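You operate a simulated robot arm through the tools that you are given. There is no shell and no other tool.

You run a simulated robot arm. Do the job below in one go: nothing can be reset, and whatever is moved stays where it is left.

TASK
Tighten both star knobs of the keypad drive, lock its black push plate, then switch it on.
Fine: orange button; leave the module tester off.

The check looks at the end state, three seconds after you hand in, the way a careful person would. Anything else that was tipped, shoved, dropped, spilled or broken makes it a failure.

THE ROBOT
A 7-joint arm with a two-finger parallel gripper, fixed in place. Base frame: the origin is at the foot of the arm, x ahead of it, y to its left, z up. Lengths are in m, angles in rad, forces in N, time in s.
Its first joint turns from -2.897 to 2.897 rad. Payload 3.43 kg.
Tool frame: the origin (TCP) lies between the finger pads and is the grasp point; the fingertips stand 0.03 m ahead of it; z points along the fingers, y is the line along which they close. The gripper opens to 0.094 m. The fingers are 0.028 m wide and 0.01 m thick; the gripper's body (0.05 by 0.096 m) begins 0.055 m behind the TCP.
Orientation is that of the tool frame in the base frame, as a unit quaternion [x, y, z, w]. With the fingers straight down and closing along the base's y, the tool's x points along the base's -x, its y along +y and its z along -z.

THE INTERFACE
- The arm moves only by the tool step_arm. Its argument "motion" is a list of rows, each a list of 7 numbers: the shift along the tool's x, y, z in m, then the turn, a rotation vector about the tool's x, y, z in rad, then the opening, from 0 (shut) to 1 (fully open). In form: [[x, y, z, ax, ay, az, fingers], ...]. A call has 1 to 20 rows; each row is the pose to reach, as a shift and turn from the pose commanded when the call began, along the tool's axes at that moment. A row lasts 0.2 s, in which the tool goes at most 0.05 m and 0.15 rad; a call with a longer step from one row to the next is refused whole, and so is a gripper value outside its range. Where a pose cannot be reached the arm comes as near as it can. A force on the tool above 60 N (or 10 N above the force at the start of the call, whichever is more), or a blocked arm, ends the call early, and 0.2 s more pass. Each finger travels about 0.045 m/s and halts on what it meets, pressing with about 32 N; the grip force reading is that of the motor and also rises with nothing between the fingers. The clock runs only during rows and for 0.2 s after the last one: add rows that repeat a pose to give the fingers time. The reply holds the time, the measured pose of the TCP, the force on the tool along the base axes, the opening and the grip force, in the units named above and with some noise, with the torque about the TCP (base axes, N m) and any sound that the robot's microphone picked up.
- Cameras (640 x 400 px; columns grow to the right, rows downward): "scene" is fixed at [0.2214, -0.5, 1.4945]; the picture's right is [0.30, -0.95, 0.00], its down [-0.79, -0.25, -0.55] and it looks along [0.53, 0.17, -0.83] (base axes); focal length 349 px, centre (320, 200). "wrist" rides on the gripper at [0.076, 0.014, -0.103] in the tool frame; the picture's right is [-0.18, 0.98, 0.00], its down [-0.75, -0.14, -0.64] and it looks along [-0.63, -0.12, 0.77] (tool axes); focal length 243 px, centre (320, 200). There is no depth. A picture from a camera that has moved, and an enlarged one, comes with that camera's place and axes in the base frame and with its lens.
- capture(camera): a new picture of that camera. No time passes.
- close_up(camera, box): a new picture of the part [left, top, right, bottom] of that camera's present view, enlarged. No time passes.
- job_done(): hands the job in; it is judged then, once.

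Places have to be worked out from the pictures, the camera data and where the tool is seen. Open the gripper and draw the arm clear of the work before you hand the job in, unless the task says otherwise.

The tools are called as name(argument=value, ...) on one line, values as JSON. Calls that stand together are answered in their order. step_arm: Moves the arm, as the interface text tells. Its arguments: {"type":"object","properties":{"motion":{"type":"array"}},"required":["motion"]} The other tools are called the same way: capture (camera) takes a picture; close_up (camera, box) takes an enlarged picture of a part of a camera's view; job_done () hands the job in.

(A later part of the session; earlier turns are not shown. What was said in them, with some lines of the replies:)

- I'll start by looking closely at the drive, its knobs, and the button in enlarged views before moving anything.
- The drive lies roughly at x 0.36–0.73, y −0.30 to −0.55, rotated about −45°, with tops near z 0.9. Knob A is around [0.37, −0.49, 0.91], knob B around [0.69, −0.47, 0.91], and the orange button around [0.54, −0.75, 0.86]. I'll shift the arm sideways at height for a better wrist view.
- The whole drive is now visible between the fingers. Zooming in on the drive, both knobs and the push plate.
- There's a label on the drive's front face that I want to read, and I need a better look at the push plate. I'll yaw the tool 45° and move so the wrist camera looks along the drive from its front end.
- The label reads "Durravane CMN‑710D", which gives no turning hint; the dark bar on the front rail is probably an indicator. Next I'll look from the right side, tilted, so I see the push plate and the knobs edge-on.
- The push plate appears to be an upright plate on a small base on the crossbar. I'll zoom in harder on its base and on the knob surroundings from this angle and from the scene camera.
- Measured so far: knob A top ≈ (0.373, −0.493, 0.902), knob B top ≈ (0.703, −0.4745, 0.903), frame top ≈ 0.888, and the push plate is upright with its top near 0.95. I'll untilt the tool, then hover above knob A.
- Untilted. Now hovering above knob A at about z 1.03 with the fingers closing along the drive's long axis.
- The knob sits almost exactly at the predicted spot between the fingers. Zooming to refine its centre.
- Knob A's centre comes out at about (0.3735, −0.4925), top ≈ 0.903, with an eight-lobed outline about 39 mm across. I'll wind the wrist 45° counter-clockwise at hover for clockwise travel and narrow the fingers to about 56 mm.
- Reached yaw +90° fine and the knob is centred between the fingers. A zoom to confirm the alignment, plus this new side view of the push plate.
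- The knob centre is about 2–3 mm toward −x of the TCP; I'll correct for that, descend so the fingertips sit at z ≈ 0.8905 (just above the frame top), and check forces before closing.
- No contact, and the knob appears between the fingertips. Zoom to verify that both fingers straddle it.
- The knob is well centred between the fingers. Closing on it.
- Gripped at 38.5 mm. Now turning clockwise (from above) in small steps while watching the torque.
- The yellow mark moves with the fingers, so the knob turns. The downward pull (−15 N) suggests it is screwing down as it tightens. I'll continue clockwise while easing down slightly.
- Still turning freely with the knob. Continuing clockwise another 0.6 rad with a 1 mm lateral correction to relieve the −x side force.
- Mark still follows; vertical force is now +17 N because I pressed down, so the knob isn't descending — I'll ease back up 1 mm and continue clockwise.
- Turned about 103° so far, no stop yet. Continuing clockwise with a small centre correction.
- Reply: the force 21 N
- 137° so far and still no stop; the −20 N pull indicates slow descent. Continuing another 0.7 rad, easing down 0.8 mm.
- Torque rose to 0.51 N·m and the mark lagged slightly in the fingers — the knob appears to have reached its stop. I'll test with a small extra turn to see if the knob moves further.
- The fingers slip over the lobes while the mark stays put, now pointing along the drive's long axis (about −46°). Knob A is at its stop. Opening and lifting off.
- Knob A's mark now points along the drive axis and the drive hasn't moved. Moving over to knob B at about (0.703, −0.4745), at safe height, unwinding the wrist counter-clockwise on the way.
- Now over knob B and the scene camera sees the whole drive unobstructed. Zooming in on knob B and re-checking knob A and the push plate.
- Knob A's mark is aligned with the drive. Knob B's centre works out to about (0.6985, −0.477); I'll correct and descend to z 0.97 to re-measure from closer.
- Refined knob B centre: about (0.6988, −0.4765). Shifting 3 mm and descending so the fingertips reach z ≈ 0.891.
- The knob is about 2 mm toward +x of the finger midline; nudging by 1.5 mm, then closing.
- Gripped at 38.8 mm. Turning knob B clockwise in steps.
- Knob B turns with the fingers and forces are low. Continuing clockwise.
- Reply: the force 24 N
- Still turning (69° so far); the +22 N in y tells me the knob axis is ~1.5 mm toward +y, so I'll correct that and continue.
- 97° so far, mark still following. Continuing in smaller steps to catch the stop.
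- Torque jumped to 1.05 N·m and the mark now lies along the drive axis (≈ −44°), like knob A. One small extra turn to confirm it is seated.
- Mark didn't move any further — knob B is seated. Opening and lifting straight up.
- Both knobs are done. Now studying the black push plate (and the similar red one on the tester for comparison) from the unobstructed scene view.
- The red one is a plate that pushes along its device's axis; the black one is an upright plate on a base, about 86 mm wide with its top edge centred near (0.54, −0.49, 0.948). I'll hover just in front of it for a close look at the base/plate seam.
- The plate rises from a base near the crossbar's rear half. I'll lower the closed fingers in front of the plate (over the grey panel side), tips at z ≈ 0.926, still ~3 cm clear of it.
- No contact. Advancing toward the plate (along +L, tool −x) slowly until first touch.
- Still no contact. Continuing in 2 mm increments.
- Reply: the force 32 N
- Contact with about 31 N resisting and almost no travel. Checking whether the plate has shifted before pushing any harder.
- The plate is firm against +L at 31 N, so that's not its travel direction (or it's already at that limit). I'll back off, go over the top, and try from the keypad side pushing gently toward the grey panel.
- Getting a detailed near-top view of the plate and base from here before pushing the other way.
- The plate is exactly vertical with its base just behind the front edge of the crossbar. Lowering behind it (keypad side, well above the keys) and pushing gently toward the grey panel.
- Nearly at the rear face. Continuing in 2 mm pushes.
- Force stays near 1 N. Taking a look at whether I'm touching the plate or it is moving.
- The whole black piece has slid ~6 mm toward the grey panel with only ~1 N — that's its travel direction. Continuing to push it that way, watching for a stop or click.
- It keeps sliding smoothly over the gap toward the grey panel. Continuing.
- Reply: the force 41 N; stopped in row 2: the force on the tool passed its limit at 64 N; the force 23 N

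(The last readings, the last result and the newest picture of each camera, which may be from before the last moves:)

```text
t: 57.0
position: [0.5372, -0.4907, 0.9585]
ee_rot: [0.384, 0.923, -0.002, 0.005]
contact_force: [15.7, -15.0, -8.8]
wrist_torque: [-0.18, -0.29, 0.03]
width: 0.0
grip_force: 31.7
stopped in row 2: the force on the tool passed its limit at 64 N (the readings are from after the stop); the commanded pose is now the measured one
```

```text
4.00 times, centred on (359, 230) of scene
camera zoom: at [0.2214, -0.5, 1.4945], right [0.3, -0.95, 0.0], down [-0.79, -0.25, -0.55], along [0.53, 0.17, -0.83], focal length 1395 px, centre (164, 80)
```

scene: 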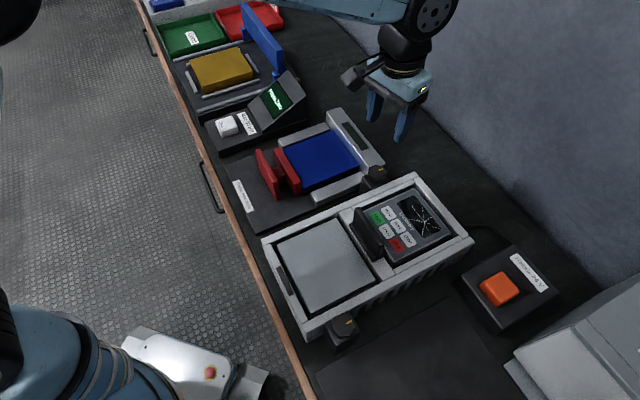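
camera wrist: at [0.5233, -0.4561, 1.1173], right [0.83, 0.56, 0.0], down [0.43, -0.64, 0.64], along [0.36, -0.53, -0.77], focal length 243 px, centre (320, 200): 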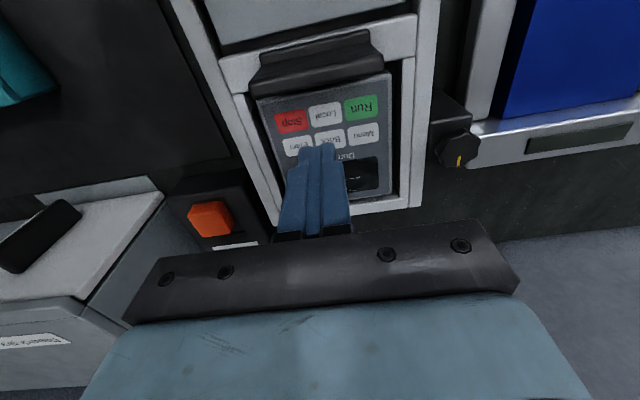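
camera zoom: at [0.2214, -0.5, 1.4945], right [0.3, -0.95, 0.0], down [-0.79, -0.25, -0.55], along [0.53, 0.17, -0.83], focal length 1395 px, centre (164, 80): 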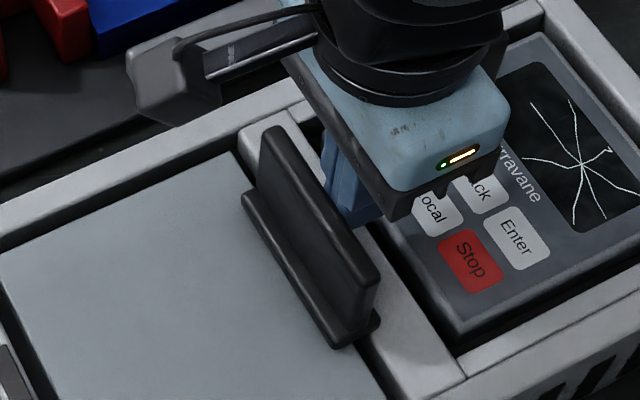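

It reached a firm stop after roughly 20 mm of travel, overlapping the grey panel's edge. Backing off to check that the plate stays there and that nothing else moved.

step_arm(motion=[[-0.004, 0, 0, 0, 0, 0, 0], [-0.012, 0, 0, 0, 0, 0, 0], [-0.016, 0, -0.03, 0, 0, 0, 0], [-0.016, 0, -0.07, 0, 0, 0, 0], [-0.03, 0.03, -0.1, 0, 0, 0, 0], [-0.06, 0.06, -0.1, 0, 0, 0, 0], [-0.09, 0.09, -0.1, 0, 0, 0, 0], [-0.09, 0.09, -0.1, 0, 0, 0, 0]])

capture(camera="scene")

close_up(camera="scene", box=[295, 180, 423, 280])

close_up(camera="scene", box=[250, 160, 490, 360])

```text
t: 58.8
position: [0.6627, -0.4904, 1.0611]
ee_rot: [0.386, 0.923, -0.002, 0.003]
contact_force: [-0.2, 0.1, -0.1]
wrist_torque: [-0.04, 0.06, -0.03]
width: 0.0001
grip_force: 32.6
```

```text
taken
```

scene: 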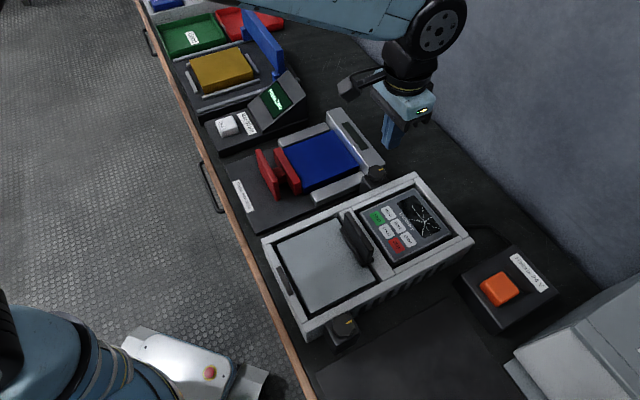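

```text
4.00 times, centred on (359, 230) of scene
camera zoom: at [0.2214, -0.5, 1.4945], right [0.3, -0.95, 0.0], down [-0.79, -0.25, -0.55], along [0.53, 0.17, -0.83], focal length 1395 px, centre (164, 80)
```

zoom: 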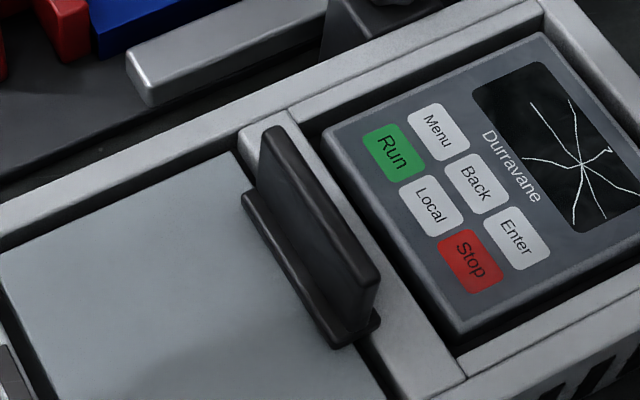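

```text
2.00 times, centred on (370, 260) of scene
camera zoom: at [0.2214, -0.5, 1.4945], right [0.3, -0.95, 0.0], down [-0.79, -0.25, -0.55], along [0.53, 0.17, -0.83], focal length 697 px, centre (220, 80)
```

zoom: 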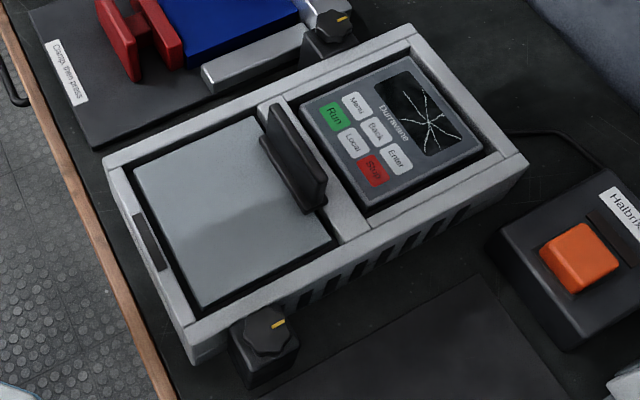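

The plate now holds its position with its base overlapping the grey panel's edge; the frame corners and knobs are unchanged. Next, hover near the orange button for measurement.

step_arm(motion=[[-0.007, -0.045, 0, 0, 0, 0, 0], [-0.014, -0.09, 0, 0, 0, 0, 0], [-0.021, -0.135, 0.005, 0, 0, 0, 0], [-0.028, -0.18, 0.01, 0, 0, 0, 0], [-0.035, -0.225, 0.02, 0, 0, 0, 0], [-0.0422, -0.2705, 0.03, 0, 0, 0, 0], [-0.0422, -0.2705, 0.03, 0, 0, 0, 0]])

capture(camera="wrist")

capture(camera="scene")

```text
t: 60.4
position: [0.5005, -0.7112, 1.0318]
ee_rot: [0.385, 0.923, -0.002, 0.003]
contact_force: [-0.3, 0.8, -0.6]
wrist_torque: [0.02, -0.02, 0.0]
width: 0.0
grip_force: 32.3
```

```text
taken
camera wrist: at [0.4581, -0.6456, 1.1313], right [0.83, 0.56, 0.0], down [0.43, -0.63, 0.65], along [0.36, -0.54, -0.76], focal length 243 px, centre (320, 200)
```

wrist: 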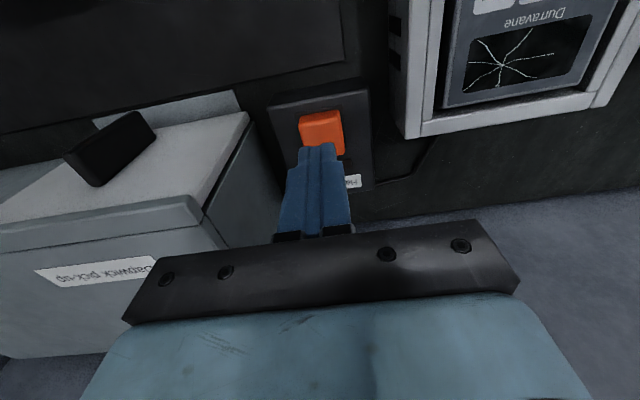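

```text
taken
```

scene: 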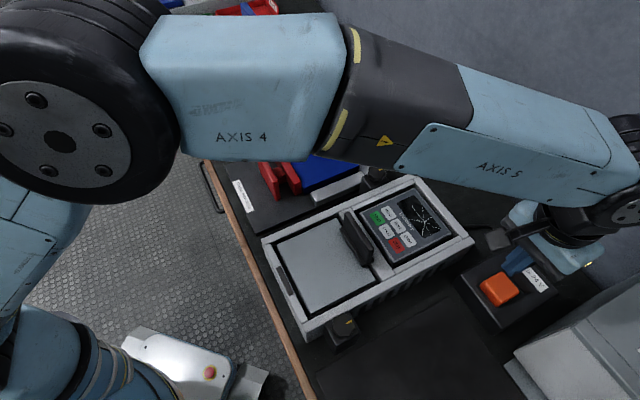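

Zooming on the button for its exact position relative to the fingers, and checking the nearby grey box's clearance.

close_up(camera="wrist", box=[256, 80, 384, 200])

close_up(camera="scene", box=[450, 230, 578, 330])

```text
3.33 times, centred on (320, 140) of wrist
camera zoom: at [0.4581, -0.6456, 1.1313], right [0.83, 0.56, 0.0], down [0.43, -0.63, 0.65], along [0.36, -0.54, -0.76], focal length 809 px, centre (320, 400)
```

zoom: 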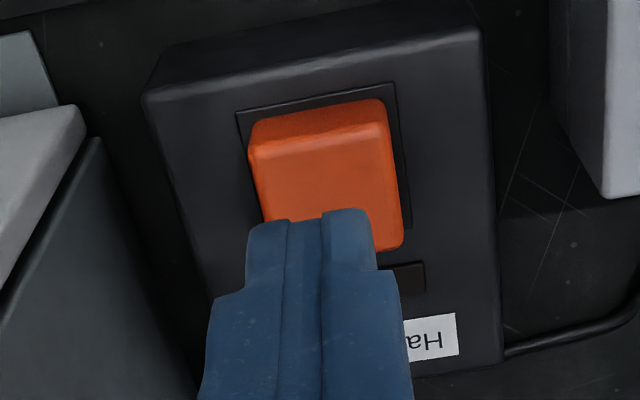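

```text
4.00 times, centred on (514, 280) of scene
camera zoom: at [0.2214, -0.5, 1.4945], right [0.3, -0.95, 0.0], down [-0.79, -0.25, -0.55], along [0.53, 0.17, -0.83], focal length 1395 px, centre (-456, -120)
```

zoom: 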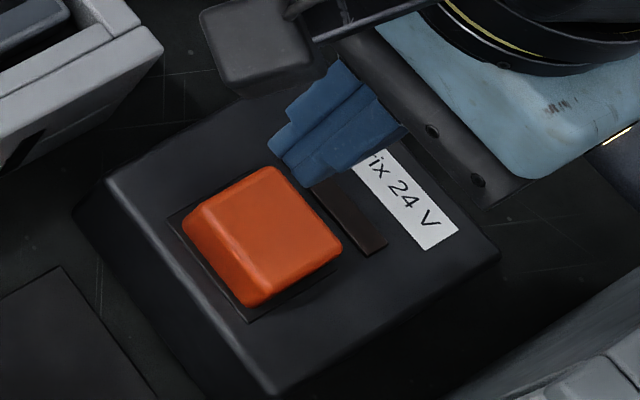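

The button centre works out near (0.534, −0.753), top z ≈ 0.86; the grey box beside it is ~9 cm away, leaving clearance for the hand. Moving over the button and descending to just above it.

step_arm(motion=[[-0.027, -0.003, 0.01, 0, 0, 0, 0], [-0.0533, -0.0057, 0.03, 0, 0, 0, 0], [-0.0533, -0.0057, 0.07, 0, 0, 0, 0], [-0.0533, -0.0057, 0.1, 0, 0, 0, 0], [-0.0533, -0.0057, 0.113, 0, 0, 0, 0], [-0.0533, -0.0057, 0.113, 0, 0, 0, 0]])

capture(camera="wrist")

close_up(camera="scene", box=[440, 210, 600, 330])

```text
t: 61.8
position: [0.5357, -0.7517, 0.9169]
ee_rot: [0.385, 0.923, -0.002, 0.004]
contact_force: [-0.5, 0.3, 0.5]
wrist_torque: [0.02, -0.03, -0.03]
width: 0.0001
grip_force: 32.2
```

```text
taken
camera wrist: at [0.4929, -0.6874, 1.0187], right [0.83, 0.56, 0.0], down [0.43, -0.63, 0.65], along [0.36, -0.54, -0.76], focal length 243 px, centre (320, 200)
```

wrist: 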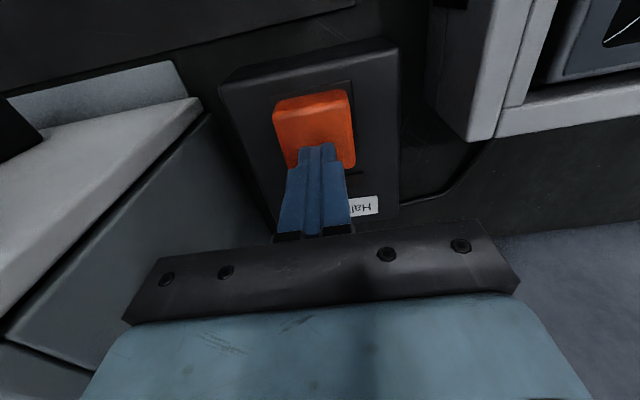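

```text
3.33 times, centred on (520, 270) of scene
camera zoom: at [0.2214, -0.5, 1.4945], right [0.3, -0.95, 0.0], down [-0.79, -0.25, -0.55], along [0.53, 0.17, -0.83], focal length 1162 px, centre (-347, -33)
```

zoom: 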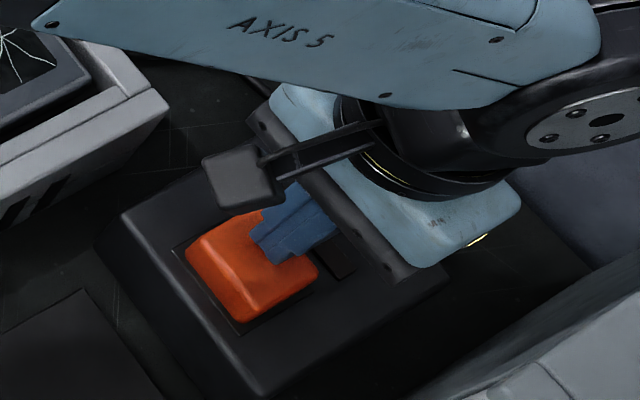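

The fingertips are centred above the button with ~2–3 cm to go. Descending slowly until contact.

step_arm(motion=[[0, 0, 0.007, 0, 0, 0, 0], [0, 0, 0.014, 0, 0, 0, 0], [0, 0, 0.018, 0, 0, 0, 0], [0, 0, 0.018, 0, 0, 0, 0]])

step_arm(motion=[[0, 0, 0.002, 0, 0, 0, 0], [0, 0, 0.004, 0, 0, 0, 0], [0, 0, 0.004, 0, 0, 0, 0]])

```text
t: 62.8
position: [0.5359, -0.7533, 0.9017]
ee_rot: [0.385, 0.923, -0.002, 0.004]
contact_force: [1.6, 2.0, 3.4]
wrist_torque: [0.08, -0.01, -0.06]
width: 0.0
grip_force: 31.7
heard: click
```

```text
t: 63.6
position: [0.5337, -0.7524, 0.8969]
ee_rot: [0.385, 0.923, -0.002, 0.004]
contact_force: [1.2, -1.2, 4.2]
wrist_torque: [0.07, -0.01, -0.02]
width: 0.0
grip_force: 31.9
```

A click was heard with light contact force. Raising straight up and checking the lights.

step_arm(motion=[[0, 0, -0.01, 0, 0, 0, 0], [0, 0, -0.04, 0, 0, 0, 0], [0, 0, -0.09, 0, 0, 0, 0], [0, 0, -0.13, 0, 0, 0, 0], [0, 0, -0.13, 0, 0, 0, 0]])

close_up(camera="scene", box=[440, 210, 600, 330])

capture(camera="scene")

close_up(camera="scene", box=[250, 160, 490, 360])

```text
t: 64.8
position: [0.5315, -0.7525, 1.0282]
ee_rot: [0.385, 0.923, -0.002, 0.002]
contact_force: [0.6, 0.4, 0.0]
wrist_torque: [0.0, 0.04, -0.04]
width: 0.0
grip_force: 31.6
```

```text
3.33 times, centred on (520, 270) of scene
camera zoom: at [0.2214, -0.5, 1.4945], right [0.3, -0.95, 0.0], down [-0.79, -0.25, -0.55], along [0.53, 0.17, -0.83], focal length 1162 px, centre (-347, -33)
```

zoom: 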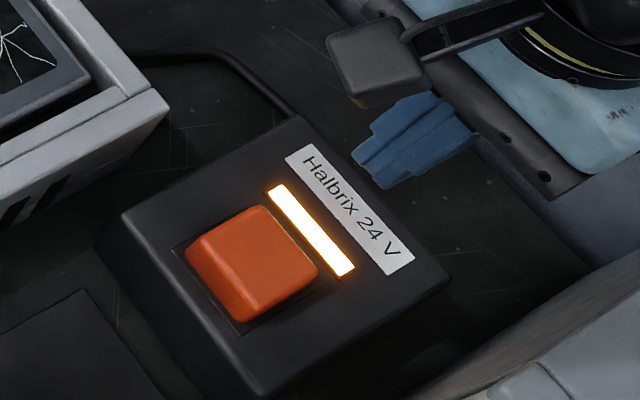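

```text
taken
```

scene: 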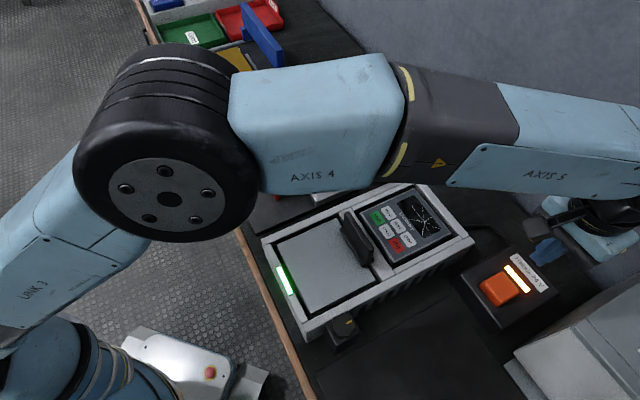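

```text
2.00 times, centred on (370, 260) of scene
camera zoom: at [0.2214, -0.5, 1.4945], right [0.3, -0.95, 0.0], down [-0.79, -0.25, -0.55], along [0.53, 0.17, -0.83], focal length 697 px, centre (220, 80)
```

zoom: 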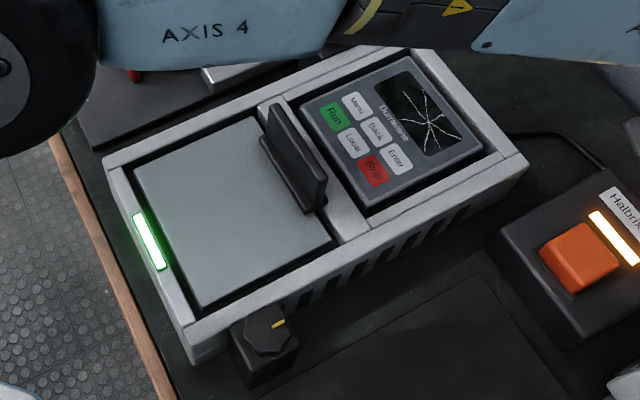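

The supply strip glows and the drive's front bar is lit green. Now I'll raise the arm, open the gripper and withdraw to near the start pose for a final inspection.

step_arm(motion=[[0, 0, -0.045, 0, 0, 0, 0.2], [0, 0, -0.09, 0, 0, 0, 0.4], [0, 0, -0.135, 0, 0, 0, 0.6], [0, 0, -0.18, 0, 0, 0, 0.8], [0, 0, -0.21, 0, 0, 0, 1], [0.04, 0.018, -0.215, 0, 0, 0, 1], [0.083, 0.035, -0.215, 0, 0, 0, 1], [0.126, 0.053, -0.215, 0, 0, 0, 1], [0.17, 0.071, -0.215, 0, 0, 0, 1], [0.213, 0.09, -0.215, 0, 0, 0, 1], [0.256, 0.108, -0.215, 0, 0, 0, 1], [0.3, 0.127, -0.215, 0, 0, 0, 1], [0.343, 0.145, -0.215, 0, 0, 0, 1], [0.386, 0.163, -0.215, 0, 0, 0, 1], [0.43, 0.182, -0.215, 0, 0, 0, 1], [0.443, 0.186, -0.215, 0, 0, 0, 1], [0.443, 0.186, -0.215, 0, 0, 0, 1]])

capture(camera="scene")

capture(camera="wrist")

```text
t: 68.4
position: [0.3562, -0.3032, 1.237]
ee_rot: [0.386, 0.923, -0.002, 0.004]
contact_force: [-0.4, -0.1, -0.9]
wrist_torque: [0.01, 0.0, -0.02]
width: 0.0939
grip_force: 0.1
```

```text
taken
```

scene: 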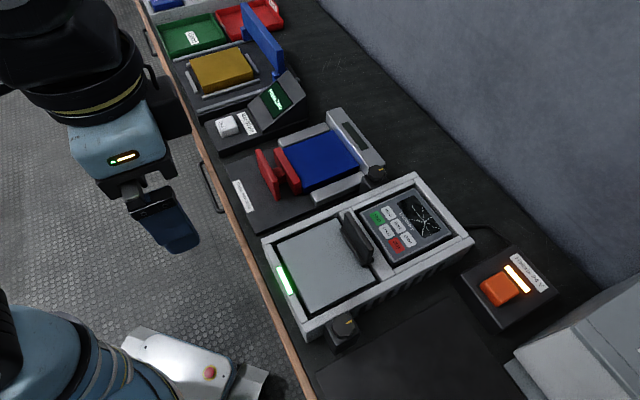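

```text
taken
camera wrist: at [0.3124, -0.2393, 1.3366], right [0.83, 0.56, 0.0], down [0.43, -0.63, 0.65], along [0.36, -0.54, -0.76], focal length 243 px, centre (320, 200)
```

wrist: 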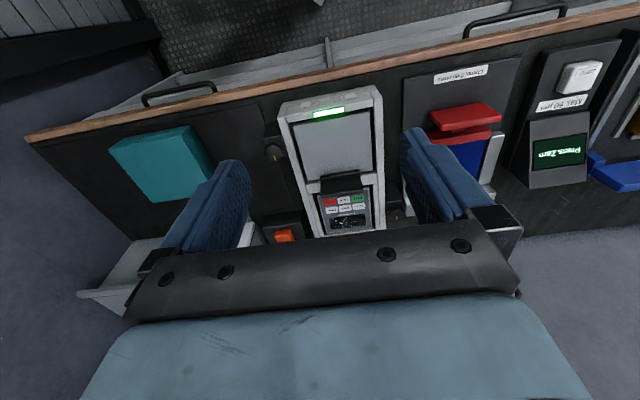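

Final check of knobs, plate, tester and light strips in enlarged views before handing in.

close_up(camera="scene", box=[335, 150, 415, 200])

close_up(camera="scene", box=[305, 300, 385, 360])

close_up(camera="scene", box=[220, 90, 400, 240])

close_up(camera="scene", box=[295, 180, 423, 280])

```text
8.00 times, centred on (375, 175) of scene
camera zoom: at [0.2214, -0.5, 1.4945], right [0.3, -0.95, 0.0], down [-0.79, -0.25, -0.55], along [0.53, 0.17, -0.83], focal length 2790 px, centre (-120, 400)
```

zoom: 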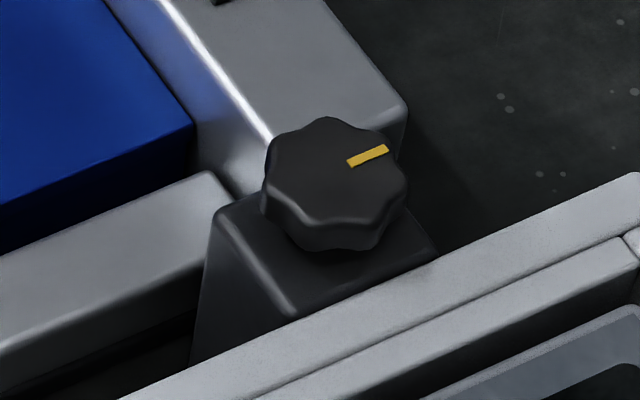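

```text
6.67 times, centred on (345, 330) of scene
camera zoom: at [0.2214, -0.5, 1.4945], right [0.3, -0.95, 0.0], down [-0.79, -0.25, -0.55], along [0.53, 0.17, -0.83], focal length 2325 px, centre (153, -667)
```

zoom: 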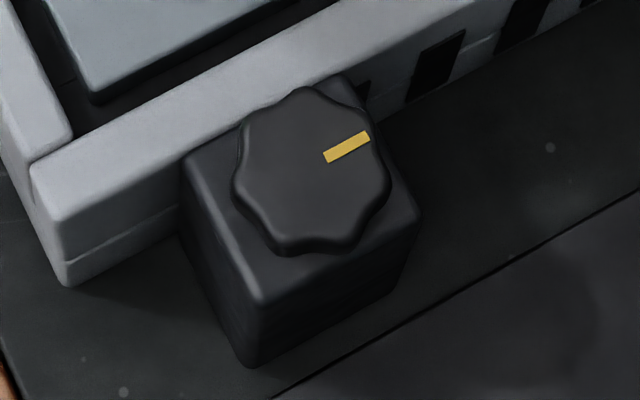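

```text
2.67 times, centred on (310, 165) of scene
camera zoom: at [0.2214, -0.5, 1.4945], right [0.3, -0.95, 0.0], down [-0.79, -0.25, -0.55], along [0.53, 0.17, -0.83], focal length 930 px, centre (347, 293)
```

zoom: 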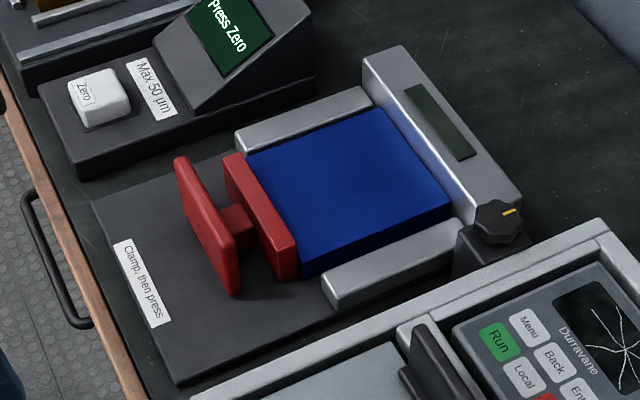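

```text
4.00 times, centred on (359, 230) of scene
camera zoom: at [0.2214, -0.5, 1.4945], right [0.3, -0.95, 0.0], down [-0.79, -0.25, -0.55], along [0.53, 0.17, -0.83], focal length 1395 px, centre (164, 80)
```

zoom: 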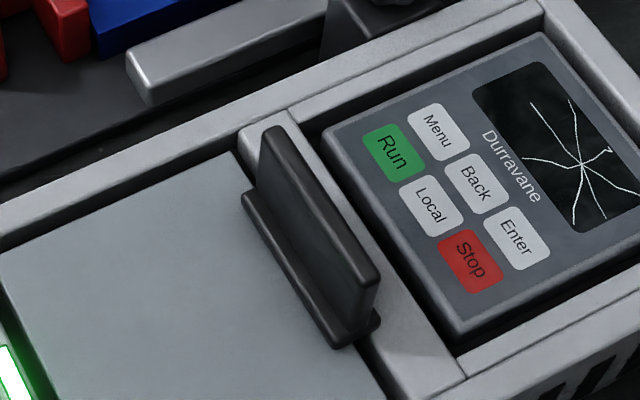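

Both knob marks sit at their stops, aligned with the drive. The push plate has stayed at its locked end over the grey panel, and the drive shows green with the supply lit. The module tester is still dark and untouched, and the arm is clear with the gripper open. Handing in.

job_done()

```text
The job is handed in.
```

The keypad drive is on, with both star knobs tightened and the black push plate moved to what I take to be its locked position. The job is handed in.

- **Star knobs:** I turned both clockwise until they hit a firm stop. Their yellow marks now line up with the drive's long axis.
- **Push plate:** I slid it about 2 cm toward the grey panel until it hit a hard stop, and it stayed there when I let go. No click sounded at the end of its travel. I judged it locked because it now overlaps the panel edge and the drive lit green. My first push was the wrong way, toward the keypad, at about 31 N. The push that reached the stop peaked at 64 N, enough to trip the arm's force limit. The drive did not shift either time.
- **Power:** I pressed the orange button once and it clicked. The light strip on the supply came on, and the bar on the drive's front turned green.
- **Everything else:** The module tester is still off and untouched, and I saw nothing else moved. The drive's screen was already cracked in the first pictures, before I touched anything.

The gripper is open and the arm is back near its start position, clear of the work.
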